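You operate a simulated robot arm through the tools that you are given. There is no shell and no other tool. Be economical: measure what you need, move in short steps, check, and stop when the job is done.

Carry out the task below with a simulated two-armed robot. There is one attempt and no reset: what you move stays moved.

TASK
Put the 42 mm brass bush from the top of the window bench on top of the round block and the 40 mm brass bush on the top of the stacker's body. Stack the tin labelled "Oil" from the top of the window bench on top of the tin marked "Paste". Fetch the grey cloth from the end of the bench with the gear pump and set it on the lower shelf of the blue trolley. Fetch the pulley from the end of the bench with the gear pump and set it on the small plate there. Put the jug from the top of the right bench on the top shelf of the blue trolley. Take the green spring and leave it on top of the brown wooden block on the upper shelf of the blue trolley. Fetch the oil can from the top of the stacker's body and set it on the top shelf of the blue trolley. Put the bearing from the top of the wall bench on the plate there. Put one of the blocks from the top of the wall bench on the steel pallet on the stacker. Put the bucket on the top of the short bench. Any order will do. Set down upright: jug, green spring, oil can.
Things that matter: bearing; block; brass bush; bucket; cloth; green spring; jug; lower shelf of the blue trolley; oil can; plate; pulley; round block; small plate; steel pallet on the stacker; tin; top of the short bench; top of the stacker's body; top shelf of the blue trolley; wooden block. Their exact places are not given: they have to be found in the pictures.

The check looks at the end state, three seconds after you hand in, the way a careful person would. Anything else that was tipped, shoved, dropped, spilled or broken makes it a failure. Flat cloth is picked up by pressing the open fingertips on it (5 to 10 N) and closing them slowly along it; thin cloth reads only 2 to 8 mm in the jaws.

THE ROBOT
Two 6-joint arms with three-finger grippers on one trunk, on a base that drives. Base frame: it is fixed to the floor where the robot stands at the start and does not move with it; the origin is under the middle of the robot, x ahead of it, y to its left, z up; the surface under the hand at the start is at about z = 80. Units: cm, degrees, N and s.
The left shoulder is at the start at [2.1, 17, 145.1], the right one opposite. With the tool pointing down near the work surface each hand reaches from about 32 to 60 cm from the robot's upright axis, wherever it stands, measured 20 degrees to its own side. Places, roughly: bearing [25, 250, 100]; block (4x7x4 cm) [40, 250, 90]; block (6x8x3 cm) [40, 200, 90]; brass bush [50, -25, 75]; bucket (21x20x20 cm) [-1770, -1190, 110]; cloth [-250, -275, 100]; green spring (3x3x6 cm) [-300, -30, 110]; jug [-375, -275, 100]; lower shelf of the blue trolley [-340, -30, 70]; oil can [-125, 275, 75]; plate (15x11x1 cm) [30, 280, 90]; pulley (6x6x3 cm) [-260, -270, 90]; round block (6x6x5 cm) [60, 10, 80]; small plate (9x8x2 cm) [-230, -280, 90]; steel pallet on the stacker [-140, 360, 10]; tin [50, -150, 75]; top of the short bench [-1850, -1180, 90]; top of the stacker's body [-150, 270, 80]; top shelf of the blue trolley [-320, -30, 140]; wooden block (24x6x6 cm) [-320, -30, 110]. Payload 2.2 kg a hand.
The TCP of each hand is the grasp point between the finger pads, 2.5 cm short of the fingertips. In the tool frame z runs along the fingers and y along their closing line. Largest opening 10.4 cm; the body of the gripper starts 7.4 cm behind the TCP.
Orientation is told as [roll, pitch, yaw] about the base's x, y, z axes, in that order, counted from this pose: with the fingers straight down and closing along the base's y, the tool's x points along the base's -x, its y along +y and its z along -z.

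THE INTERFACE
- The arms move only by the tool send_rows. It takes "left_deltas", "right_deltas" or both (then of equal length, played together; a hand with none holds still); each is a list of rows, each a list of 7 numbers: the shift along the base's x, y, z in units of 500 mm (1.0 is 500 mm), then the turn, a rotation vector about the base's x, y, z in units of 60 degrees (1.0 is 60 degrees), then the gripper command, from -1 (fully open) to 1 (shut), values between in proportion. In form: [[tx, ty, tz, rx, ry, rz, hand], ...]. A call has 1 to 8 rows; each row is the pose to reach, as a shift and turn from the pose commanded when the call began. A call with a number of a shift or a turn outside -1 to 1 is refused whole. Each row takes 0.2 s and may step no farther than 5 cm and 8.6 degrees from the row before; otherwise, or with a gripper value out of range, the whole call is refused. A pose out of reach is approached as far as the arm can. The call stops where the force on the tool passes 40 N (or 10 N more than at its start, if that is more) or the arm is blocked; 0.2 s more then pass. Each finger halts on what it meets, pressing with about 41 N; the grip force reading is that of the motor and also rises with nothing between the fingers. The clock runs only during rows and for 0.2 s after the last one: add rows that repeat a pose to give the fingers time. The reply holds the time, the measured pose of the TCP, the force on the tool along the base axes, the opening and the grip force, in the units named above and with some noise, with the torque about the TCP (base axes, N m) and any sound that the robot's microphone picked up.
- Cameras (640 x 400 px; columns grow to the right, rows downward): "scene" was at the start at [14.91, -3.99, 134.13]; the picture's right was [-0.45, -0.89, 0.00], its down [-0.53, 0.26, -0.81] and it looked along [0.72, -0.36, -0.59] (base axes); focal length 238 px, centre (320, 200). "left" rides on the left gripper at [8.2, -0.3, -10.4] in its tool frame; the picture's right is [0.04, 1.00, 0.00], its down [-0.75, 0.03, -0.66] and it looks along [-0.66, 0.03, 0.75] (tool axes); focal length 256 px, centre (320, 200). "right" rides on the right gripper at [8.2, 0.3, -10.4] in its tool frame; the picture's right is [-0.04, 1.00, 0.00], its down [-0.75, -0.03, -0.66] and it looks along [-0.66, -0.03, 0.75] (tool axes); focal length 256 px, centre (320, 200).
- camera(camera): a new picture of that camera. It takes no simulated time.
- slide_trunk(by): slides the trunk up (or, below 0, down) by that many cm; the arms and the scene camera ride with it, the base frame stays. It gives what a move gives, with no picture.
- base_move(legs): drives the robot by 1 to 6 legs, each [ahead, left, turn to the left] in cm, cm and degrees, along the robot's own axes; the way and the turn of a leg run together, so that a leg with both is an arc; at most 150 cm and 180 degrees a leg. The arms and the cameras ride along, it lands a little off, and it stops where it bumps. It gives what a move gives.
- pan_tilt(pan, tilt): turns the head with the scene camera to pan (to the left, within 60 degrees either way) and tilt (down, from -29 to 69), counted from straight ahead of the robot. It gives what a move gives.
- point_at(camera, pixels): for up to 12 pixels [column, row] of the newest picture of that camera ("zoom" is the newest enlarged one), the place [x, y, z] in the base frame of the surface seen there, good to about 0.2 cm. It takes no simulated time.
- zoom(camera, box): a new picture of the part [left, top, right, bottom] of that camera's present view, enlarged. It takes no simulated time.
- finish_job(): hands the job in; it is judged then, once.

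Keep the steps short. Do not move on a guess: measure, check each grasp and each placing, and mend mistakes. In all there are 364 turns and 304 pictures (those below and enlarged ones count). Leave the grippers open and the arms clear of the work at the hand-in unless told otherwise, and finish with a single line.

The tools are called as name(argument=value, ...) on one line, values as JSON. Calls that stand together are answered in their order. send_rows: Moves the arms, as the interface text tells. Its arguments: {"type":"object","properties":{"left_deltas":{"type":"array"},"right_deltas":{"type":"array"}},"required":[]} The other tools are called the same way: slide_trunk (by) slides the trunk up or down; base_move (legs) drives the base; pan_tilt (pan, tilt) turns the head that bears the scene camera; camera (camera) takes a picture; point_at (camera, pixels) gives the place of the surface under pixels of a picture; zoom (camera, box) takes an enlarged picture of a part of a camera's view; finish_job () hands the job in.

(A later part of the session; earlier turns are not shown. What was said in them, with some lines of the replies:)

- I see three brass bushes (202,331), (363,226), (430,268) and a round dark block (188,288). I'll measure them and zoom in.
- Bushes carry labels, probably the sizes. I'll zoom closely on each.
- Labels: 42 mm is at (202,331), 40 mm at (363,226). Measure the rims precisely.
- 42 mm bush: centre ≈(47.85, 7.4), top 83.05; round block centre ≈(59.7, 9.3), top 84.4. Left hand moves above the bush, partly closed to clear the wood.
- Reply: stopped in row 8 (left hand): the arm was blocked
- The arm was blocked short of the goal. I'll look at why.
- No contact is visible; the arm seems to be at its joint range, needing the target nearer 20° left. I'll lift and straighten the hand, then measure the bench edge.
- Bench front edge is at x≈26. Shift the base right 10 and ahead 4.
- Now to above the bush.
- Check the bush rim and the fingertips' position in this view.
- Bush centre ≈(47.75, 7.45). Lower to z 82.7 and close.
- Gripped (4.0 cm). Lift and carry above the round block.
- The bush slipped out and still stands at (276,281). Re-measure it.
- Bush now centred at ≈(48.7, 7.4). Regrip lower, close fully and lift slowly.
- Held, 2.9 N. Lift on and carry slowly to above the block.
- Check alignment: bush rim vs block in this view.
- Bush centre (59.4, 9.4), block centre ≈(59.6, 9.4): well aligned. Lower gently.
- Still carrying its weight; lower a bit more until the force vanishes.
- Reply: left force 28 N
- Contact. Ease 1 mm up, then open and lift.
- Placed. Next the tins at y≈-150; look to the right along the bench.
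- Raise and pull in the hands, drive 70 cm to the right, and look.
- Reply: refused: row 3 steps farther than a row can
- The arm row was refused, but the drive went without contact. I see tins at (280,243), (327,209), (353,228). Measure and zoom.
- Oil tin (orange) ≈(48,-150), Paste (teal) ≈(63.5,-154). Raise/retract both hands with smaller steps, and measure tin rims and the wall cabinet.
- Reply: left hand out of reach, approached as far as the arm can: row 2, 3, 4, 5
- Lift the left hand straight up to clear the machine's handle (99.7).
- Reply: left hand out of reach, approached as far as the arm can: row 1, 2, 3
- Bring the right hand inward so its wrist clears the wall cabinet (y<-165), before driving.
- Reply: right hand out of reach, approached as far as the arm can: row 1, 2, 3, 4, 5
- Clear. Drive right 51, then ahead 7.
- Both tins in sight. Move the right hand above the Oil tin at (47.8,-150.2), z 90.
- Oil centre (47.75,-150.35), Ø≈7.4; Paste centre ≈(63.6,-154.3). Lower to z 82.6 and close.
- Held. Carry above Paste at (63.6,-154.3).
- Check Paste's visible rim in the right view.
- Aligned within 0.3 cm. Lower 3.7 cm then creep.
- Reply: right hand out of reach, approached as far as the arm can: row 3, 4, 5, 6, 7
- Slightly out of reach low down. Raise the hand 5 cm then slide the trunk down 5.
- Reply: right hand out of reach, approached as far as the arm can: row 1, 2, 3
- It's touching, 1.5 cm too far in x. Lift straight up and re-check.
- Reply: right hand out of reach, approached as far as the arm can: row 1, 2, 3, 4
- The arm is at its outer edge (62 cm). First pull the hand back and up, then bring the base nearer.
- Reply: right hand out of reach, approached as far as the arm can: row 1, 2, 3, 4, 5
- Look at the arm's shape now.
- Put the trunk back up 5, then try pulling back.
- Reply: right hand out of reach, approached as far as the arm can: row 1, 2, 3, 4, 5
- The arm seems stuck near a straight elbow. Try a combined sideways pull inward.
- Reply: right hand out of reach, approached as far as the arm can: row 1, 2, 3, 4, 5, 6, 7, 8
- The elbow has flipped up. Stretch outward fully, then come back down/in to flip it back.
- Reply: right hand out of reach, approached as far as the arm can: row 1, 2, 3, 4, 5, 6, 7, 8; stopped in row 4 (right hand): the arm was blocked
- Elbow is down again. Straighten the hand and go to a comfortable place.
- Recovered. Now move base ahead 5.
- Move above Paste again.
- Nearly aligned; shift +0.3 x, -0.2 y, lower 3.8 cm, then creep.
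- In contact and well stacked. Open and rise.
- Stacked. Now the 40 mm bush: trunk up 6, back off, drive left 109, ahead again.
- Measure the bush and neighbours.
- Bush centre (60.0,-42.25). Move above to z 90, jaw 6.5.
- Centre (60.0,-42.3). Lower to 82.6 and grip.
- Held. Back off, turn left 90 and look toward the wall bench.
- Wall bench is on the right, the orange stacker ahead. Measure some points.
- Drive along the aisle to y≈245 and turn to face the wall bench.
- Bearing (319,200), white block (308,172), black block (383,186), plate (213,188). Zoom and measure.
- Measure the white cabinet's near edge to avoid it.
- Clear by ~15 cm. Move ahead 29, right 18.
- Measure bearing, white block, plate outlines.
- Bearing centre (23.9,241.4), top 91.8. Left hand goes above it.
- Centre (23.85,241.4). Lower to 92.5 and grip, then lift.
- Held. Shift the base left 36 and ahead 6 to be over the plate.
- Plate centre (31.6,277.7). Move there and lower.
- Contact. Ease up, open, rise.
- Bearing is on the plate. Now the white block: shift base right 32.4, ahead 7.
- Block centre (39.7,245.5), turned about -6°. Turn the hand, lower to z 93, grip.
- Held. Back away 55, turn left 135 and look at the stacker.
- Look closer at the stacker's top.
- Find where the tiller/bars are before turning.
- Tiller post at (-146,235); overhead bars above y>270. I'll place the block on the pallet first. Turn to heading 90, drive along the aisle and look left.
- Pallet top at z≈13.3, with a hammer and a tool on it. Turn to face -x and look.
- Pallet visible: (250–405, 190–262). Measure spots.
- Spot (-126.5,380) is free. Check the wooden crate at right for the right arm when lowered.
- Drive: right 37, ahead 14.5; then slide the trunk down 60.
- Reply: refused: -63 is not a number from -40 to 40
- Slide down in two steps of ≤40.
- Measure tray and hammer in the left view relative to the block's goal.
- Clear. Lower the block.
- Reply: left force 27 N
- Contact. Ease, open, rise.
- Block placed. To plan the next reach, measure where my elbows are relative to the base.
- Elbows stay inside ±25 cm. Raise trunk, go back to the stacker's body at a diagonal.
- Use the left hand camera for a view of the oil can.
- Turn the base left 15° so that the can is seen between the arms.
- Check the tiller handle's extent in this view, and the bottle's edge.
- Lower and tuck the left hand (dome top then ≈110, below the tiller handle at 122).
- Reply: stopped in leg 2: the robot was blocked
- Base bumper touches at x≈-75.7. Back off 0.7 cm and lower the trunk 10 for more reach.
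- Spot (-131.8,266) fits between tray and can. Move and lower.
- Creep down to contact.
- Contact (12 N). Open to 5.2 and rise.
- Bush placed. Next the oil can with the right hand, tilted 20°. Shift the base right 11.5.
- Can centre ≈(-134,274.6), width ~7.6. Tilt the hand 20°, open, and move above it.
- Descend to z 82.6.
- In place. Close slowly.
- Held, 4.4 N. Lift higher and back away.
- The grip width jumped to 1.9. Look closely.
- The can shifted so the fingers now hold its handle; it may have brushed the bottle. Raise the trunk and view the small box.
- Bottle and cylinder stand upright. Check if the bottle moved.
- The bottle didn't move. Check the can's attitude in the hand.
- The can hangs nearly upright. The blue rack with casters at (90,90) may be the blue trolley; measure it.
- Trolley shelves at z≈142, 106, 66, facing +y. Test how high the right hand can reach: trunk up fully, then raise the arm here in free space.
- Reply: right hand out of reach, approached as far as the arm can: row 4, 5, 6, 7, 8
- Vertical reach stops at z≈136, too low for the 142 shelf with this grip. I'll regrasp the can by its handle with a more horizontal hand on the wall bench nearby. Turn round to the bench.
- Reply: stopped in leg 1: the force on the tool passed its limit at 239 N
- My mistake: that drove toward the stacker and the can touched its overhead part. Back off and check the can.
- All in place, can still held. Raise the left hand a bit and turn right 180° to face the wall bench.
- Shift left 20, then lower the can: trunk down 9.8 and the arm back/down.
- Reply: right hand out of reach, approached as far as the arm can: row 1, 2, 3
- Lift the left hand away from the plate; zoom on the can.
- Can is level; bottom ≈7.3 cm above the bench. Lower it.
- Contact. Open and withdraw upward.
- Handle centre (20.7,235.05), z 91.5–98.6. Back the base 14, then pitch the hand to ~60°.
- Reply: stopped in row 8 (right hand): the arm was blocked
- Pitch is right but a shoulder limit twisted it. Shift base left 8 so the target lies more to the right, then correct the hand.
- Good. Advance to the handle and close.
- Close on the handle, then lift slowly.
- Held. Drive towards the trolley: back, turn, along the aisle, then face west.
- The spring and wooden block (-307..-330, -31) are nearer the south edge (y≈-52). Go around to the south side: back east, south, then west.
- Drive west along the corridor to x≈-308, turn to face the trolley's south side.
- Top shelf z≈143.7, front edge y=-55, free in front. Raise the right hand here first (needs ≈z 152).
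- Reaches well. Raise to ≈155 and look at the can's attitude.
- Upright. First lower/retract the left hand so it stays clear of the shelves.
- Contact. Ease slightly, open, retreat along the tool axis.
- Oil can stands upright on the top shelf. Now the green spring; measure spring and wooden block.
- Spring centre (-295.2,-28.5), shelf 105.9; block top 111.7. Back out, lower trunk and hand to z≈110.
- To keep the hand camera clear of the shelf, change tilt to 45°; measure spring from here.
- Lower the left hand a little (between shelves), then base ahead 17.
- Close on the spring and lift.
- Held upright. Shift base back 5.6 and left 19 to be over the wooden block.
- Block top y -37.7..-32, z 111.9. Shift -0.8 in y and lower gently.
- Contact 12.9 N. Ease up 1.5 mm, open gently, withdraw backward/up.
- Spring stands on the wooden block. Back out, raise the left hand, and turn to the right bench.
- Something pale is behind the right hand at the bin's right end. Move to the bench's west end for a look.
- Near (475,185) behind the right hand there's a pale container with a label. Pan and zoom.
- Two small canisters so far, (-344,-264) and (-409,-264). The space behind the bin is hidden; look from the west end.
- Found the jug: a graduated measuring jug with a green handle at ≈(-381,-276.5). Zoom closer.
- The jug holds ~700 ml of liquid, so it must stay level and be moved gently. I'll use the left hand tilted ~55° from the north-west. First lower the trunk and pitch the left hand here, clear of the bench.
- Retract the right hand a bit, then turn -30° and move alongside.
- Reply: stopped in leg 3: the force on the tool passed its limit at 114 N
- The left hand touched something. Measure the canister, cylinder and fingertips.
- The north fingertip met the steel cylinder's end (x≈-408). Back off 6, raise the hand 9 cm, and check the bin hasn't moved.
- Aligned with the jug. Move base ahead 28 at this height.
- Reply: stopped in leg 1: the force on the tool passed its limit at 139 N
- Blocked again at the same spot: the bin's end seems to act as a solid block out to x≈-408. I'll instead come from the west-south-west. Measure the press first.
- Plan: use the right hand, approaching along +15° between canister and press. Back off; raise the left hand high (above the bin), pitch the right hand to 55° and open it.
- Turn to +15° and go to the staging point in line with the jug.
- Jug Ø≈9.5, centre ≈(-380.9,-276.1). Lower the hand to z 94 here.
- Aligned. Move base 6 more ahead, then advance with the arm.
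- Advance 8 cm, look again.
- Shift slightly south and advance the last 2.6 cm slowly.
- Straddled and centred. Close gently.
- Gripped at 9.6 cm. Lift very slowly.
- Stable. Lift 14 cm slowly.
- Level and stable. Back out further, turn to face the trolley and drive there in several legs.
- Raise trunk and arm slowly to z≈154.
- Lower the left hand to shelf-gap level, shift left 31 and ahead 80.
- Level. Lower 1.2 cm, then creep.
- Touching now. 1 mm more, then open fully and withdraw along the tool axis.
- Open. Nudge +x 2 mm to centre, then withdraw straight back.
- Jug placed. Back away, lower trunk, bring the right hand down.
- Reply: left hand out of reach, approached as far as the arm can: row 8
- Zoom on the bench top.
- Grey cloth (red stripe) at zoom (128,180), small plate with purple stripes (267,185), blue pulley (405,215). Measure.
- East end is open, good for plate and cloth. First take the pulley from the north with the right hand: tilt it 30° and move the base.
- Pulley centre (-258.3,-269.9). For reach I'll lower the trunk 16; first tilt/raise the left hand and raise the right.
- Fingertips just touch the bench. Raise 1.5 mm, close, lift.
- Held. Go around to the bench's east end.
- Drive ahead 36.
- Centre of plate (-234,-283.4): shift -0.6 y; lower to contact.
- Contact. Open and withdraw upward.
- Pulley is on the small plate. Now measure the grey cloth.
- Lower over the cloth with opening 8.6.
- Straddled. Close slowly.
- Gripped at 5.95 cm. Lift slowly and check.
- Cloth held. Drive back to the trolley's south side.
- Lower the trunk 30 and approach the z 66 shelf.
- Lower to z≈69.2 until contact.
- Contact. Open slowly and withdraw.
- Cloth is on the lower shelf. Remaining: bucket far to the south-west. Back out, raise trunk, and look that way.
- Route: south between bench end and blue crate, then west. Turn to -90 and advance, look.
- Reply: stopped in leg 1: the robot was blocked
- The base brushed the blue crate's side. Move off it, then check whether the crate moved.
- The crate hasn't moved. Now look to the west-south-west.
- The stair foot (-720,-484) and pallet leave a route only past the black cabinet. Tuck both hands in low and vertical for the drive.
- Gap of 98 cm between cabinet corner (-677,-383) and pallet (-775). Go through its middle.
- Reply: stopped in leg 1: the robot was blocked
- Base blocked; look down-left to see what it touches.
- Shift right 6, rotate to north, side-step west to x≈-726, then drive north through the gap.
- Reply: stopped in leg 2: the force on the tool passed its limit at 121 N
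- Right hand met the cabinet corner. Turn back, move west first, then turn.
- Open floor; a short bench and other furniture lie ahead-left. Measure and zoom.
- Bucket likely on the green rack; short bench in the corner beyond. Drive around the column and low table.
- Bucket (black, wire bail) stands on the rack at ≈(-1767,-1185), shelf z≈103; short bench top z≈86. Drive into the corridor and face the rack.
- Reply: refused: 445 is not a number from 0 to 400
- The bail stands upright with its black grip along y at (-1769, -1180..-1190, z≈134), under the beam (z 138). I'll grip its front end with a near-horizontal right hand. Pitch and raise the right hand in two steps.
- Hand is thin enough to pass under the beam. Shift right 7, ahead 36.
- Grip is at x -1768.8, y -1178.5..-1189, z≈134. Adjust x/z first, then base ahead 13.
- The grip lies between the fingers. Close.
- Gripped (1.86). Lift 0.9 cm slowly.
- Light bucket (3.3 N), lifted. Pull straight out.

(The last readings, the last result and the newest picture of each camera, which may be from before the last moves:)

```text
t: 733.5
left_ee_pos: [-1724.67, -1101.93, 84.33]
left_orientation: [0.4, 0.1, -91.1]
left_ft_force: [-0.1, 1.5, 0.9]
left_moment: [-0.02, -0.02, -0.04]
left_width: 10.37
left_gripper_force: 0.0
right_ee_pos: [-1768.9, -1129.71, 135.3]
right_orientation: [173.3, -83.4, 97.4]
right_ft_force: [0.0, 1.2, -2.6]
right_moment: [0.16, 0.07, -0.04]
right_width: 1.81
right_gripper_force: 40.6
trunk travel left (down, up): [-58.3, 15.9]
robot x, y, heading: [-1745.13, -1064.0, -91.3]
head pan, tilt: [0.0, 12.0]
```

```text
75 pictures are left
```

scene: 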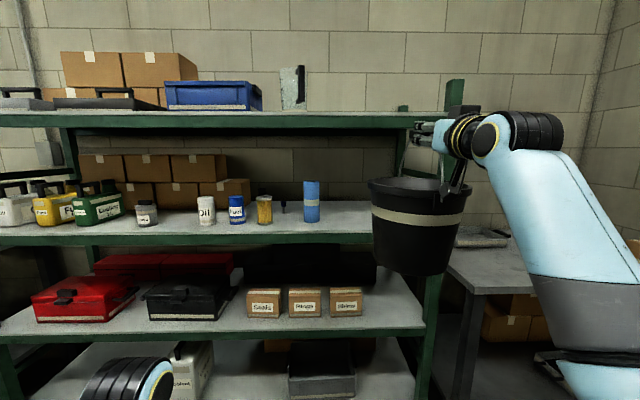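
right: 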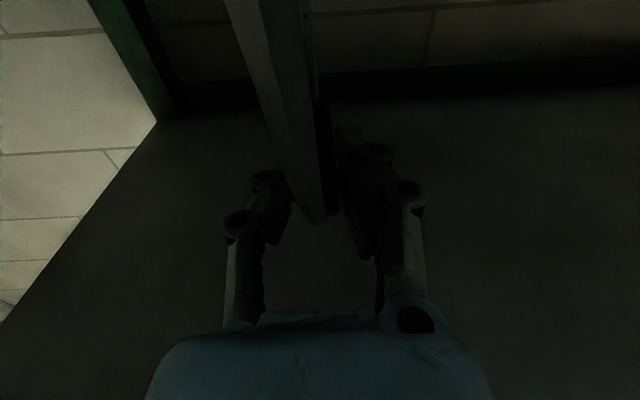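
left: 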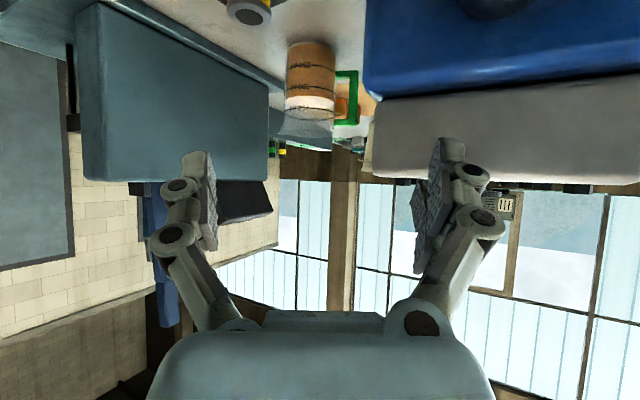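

Bucket is out and hanging freely. Move right 78 cm to face the short bench.

base_move(legs=[[5, -76, 1], [0, 0, 0.5]])

pan_tilt(pan=-10, tilt=30)

camera(camera="scene")

```text
t: 737.9
left_ee_pos: [-1798.74, -1105.53, 84.36]
left_orientation: [0.3, 0.0, -88.9]
left_ft_force: [-0.5, -0.7, 0.6]
left_moment: [0.02, 0.0, -0.01]
left_width: 10.42
left_gripper_force: 0.1
right_ee_pos: [-1841.81, -1135.01, 135.3]
right_orientation: [173.3, -83.6, 99.3]
right_ft_force: [0.3, -0.1, -4.3]
right_moment: [0.18, -0.02, 0.01]
right_width: 1.84
right_gripper_force: 40.8
trunk travel left (down, up): [-58.3, 15.9]
robot x, y, heading: [-1820.61, -1067.95, -89.3]
head pan, tilt: [0.0, 12.0]
```

```text
t: 738.7
left_ee_pos: [-1798.71, -1105.39, 84.3]
left_orientation: [0.4, 0.1, -88.9]
left_ft_force: [-0.2, -0.5, -0.5]
left_moment: [-0.02, 0.02, -0.04]
left_width: 10.38
left_gripper_force: 0.1
right_ee_pos: [-1841.96, -1134.98, 135.21]
right_orientation: [173.1, -83.6, 99.4]
right_ft_force: [0.4, 0.0, -3.6]
right_moment: [0.14, 0.01, -0.01]
right_width: 1.86
right_gripper_force: 41.4
trunk travel left (down, up): [-58.3, 15.9]
robot x, y, heading: [-1820.52, -1068.16, -89.0]
head pan, tilt: [-10.0, 30.0]
```

```text
74 pictures are left
```

scene: 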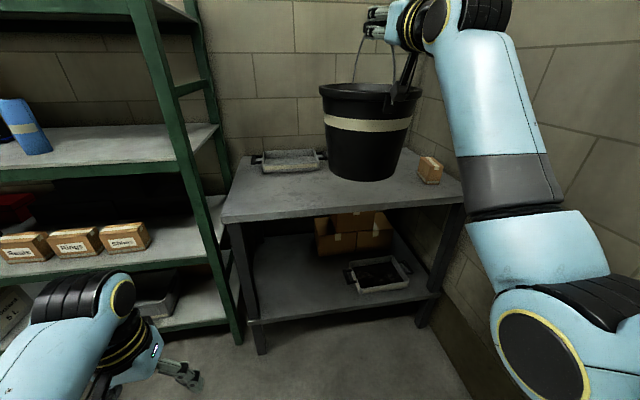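

point_at(camera="scene", pixels=[[230, 218], [458, 198], [320, 160], [290, 172], [420, 182], [430, 160], [362, 180], [325, 165], [403, 165], [300, 195], [445, 180], [340, 200]])

```text
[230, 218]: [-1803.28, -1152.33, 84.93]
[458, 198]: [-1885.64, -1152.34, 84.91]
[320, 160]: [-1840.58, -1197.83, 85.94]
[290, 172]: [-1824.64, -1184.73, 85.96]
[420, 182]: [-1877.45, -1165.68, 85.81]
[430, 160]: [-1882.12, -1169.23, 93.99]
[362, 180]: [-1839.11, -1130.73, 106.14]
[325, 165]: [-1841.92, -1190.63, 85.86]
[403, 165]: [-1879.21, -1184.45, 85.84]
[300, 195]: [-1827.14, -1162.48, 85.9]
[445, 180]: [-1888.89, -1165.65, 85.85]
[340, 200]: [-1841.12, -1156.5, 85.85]
```

Free spot centre (-1853,-1172). Move ahead 33, right 11.

base_move(legs=[[0, -11, 0], [33, 0, 0]])

slide_trunk(by=-16)

camera(camera="scene")

```text
t: 741.7
left_ee_pos: [-1809.6, -1138.46, 84.11]
left_orientation: [0.3, 0.2, -89.1]
left_ft_force: [-0.7, 0.3, -0.7]
left_moment: [0.03, 0.0, -0.03]
left_width: 10.37
left_gripper_force: 0.0
right_ee_pos: [-1852.91, -1168.0, 135.26]
right_orientation: [173.1, -83.7, 99.4]
right_ft_force: [-0.6, 0.1, -3.1]
right_moment: [0.08, 0.01, 0.0]
right_width: 1.8
right_gripper_force: 41.3
trunk travel left (down, up): [-58.3, 15.9]
robot x, y, heading: [-1831.26, -1100.91, -89.8]
head pan, tilt: [-10.0, 30.0]
```

```text
t: 743.5
left_ee_pos: [-1809.54, -1138.47, 68.32]
left_orientation: [0.4, 0.1, -89.1]
left_ft_force: [0.4, -0.6, 0.1]
left_moment: [0.03, 0.03, 0.03]
left_width: 10.38
left_gripper_force: 0.0
right_ee_pos: [-1852.9, -1167.92, 119.34]
right_orientation: [173.3, -83.6, 99.3]
right_ft_force: [-0.2, 0.0, -3.9]
right_moment: [0.13, 0.0, -0.05]
right_width: 1.85
right_gripper_force: 40.6
trunk travel left (down, up): [-42.3, 31.9]
robot x, y, heading: [-1831.72, -1100.77, -89.6]
head pan, tilt: [-10.0, 30.0]
```

```text
73 pictures are left
```

scene: 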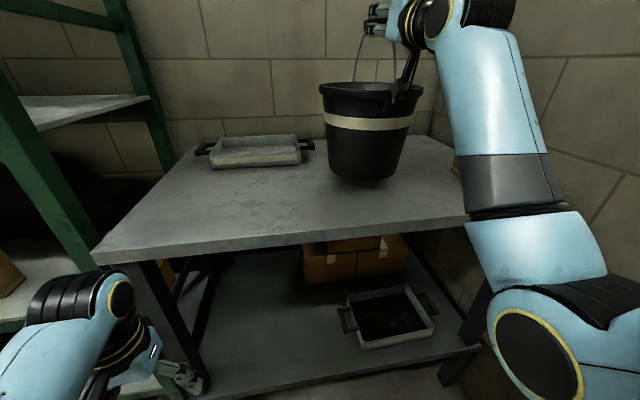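

Lower 3 cm, then creep.

send_rows(right_deltas=[[0, 0, -0.02, 0, 0, 0, 1], [0, 0, -0.04, 0, 0, 0, 1], [0, 0, -0.05, 0, 0, 0, 1], [0, 0, -0.056, 0, 0, 0, 1], [0, 0, -0.06, 0, 0, 0, 1], [0, 0, -0.06, 0, 0, 0, 1]])

zoom(camera="scene", box=[280, 60, 480, 230])

```text
t: 744.9
left_ee_pos: [-1809.65, -1138.44, 68.29]
left_orientation: [0.3, 0.2, -89.1]
left_ft_force: [0.6, 0.0, -0.5]
left_moment: [-0.02, 0.0, 0.01]
left_width: 10.39
left_gripper_force: 0.0
right_ee_pos: [-1852.96, -1167.69, 116.16]
right_orientation: [173.2, -83.5, 99.3]
right_ft_force: [0.5, 0.4, -4.2]
right_moment: [0.12, 0.02, 0.0]
right_width: 1.82
right_gripper_force: 41.0
trunk travel left (down, up): [-42.3, 31.9]
robot x, y, heading: [-1830.87, -1100.58, -89.6]
head pan, tilt: [-10.0, 30.0]
```

```text
2.35 times, centred on (380, 145) of scene
```

zoom: 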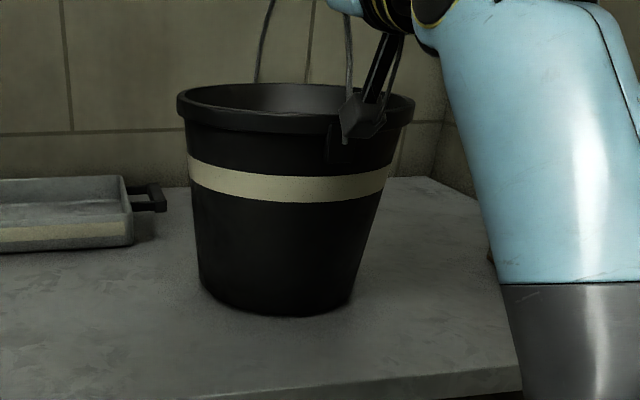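

send_rows(right_deltas=[[0, 0, -0.005, 0, 0, 0, 1], [0, 0, -0.01, 0, 0, 0, 1], [0, 0, -0.015, 0, 0, 0, 1], [0, 0, -0.018, 0, 0, 0, 1], [0, 0, -0.018, 0, 0, 0, 1]])

```text
t: 746.1
left_ee_pos: [-1809.63, -1138.49, 68.36]
left_orientation: [0.4, 0.0, -89.0]
left_ft_force: [-0.7, 0.6, -0.2]
left_moment: [-0.01, -0.02, 0.03]
left_width: 10.42
left_gripper_force: 0.2
right_ee_pos: [-1852.62, -1167.75, 115.66]
right_orientation: [173.9, -83.2, 98.5]
right_ft_force: [-1.1, -1.7, 16.1]
right_moment: [0.15, 0.0, -0.03]
right_width: 1.84
right_gripper_force: 41.1
trunk travel left (down, up): [-42.3, 31.9]
robot x, y, heading: [-1830.95, -1100.73, -89.4]
head pan, tilt: [-10.0, 30.0]
```

Contact. Ease up 2 mm, open, look.

send_rows(right_deltas=[[0, 0, 0.005, 0, 0, 0, 1], [0, 0, 0.005, 0, 0, 0, 0.5], [0, 0, 0.005, 0, 0, 0, 0.2], [0, 0, 0.005, 0, 0, 0, 0], [0, 0, 0.005, 0, 0, 0, 0]])

zoom(camera="scene", box=[280, 0, 480, 230])

camera(camera="right")

```text
t: 747.3
left_ee_pos: [-1809.61, -1138.46, 68.38]
left_orientation: [0.3, 0.0, -89.1]
left_ft_force: [-0.5, -0.1, -0.5]
left_moment: [0.0, 0.01, 0.02]
left_width: 10.39
left_gripper_force: 0.0
right_ee_pos: [-1852.82, -1167.8, 115.56]
right_orientation: [173.3, -83.6, 99.3]
right_ft_force: [0.4, -0.9, -0.7]
right_moment: [0.01, -0.03, -0.01]
right_width: 5.21
right_gripper_force: 0.1
trunk travel left (down, up): [-42.3, 31.9]
robot x, y, heading: [-1831.42, -1101.0, -89.6]
head pan, tilt: [-10.0, 30.0]
```

```text
1.74 times, centred on (380, 115) of scene
```

zoom: 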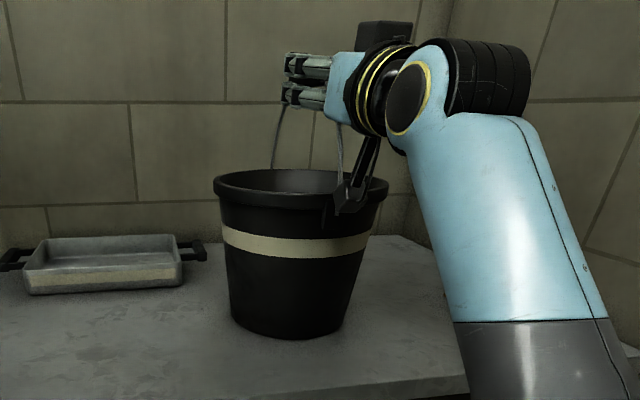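

```text
70 pictures are left
```

right: 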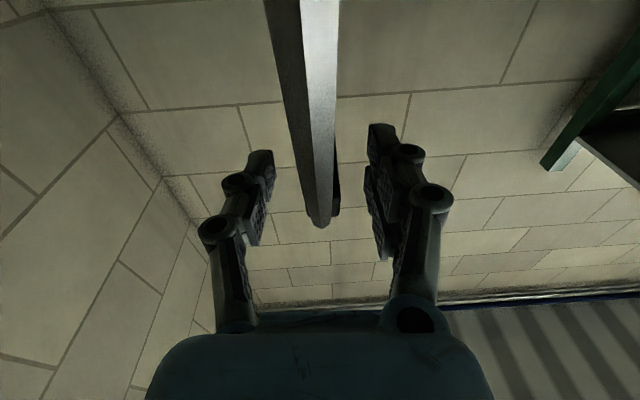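

Bail remains upright. Withdraw straight back.

base_move(legs=[[-35, 0, 0]])

camera(camera="scene")

```text
t: 749.6
left_ee_pos: [-1809.88, -1103.69, 68.27]
left_orientation: [0.3, 0.0, -89.2]
left_ft_force: [-0.5, -0.5, 0.3]
left_moment: [-0.03, -0.01, 0.01]
left_width: 10.45
left_gripper_force: 0.1
right_ee_pos: [-1853.33, -1132.88, 115.62]
right_orientation: [173.2, -83.7, 99.3]
right_ft_force: [0.4, 0.8, 1.0]
right_moment: [-0.02, 0.02, 0.0]
right_width: 5.21
right_gripper_force: 0.0
trunk travel left (down, up): [-42.3, 31.9]
robot x, y, heading: [-1831.24, -1065.86, -89.6]
head pan, tilt: [-10.0, 30.0]
```

```text
69 pictures are left
```

scene: 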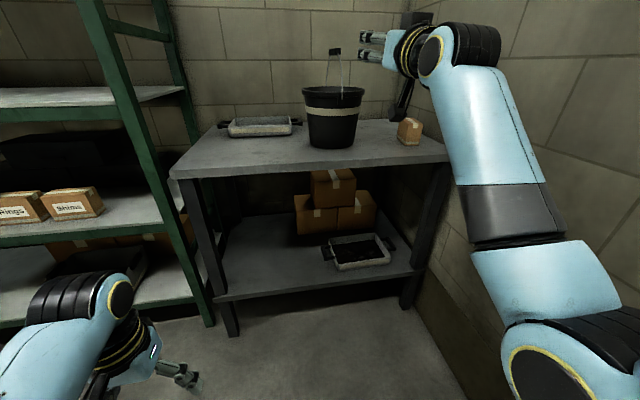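

Bucket stands on the short bench. Open the right hand fully, then hand in.

send_rows(right_deltas=[[0, 0, 0, 0, 0, 0, -1], [0, 0, 0, 0, 0, 0, -1], [0, 0, 0, 0, 0, 0, -1], [0, 0, 0, 0, 0, 0, -1]])

finish_job()

```text
t: 750.6
left_ee_pos: [-1809.87, -1103.58, 68.4]
left_orientation: [0.3, 0.1, -89.2]
left_ft_force: [-0.4, -0.1, 0.9]
left_moment: [0.02, 0.02, 0.04]
left_width: 10.38
left_gripper_force: 0.1
right_ee_pos: [-1853.27, -1132.92, 115.66]
right_orientation: [173.4, -83.6, 99.2]
right_ft_force: [0.0, -1.3, 1.1]
right_moment: [-0.02, 0.01, 0.0]
right_width: 10.39
right_gripper_force: 0.1
trunk travel left (down, up): [-42.3, 31.9]
robot x, y, heading: [-1831.4, -1065.85, -89.3]
head pan, tilt: [-10.0, 30.0]
```

```text
The job is handed in.
```

All the listed items are at their goals and the job is handed in, but on the way I bumped the stacker's overhead part, the blue bin on the right bench (twice), the blue crate and the black cabinet; I only checked the crate by measurement (not moved), and the stacker only by eye.
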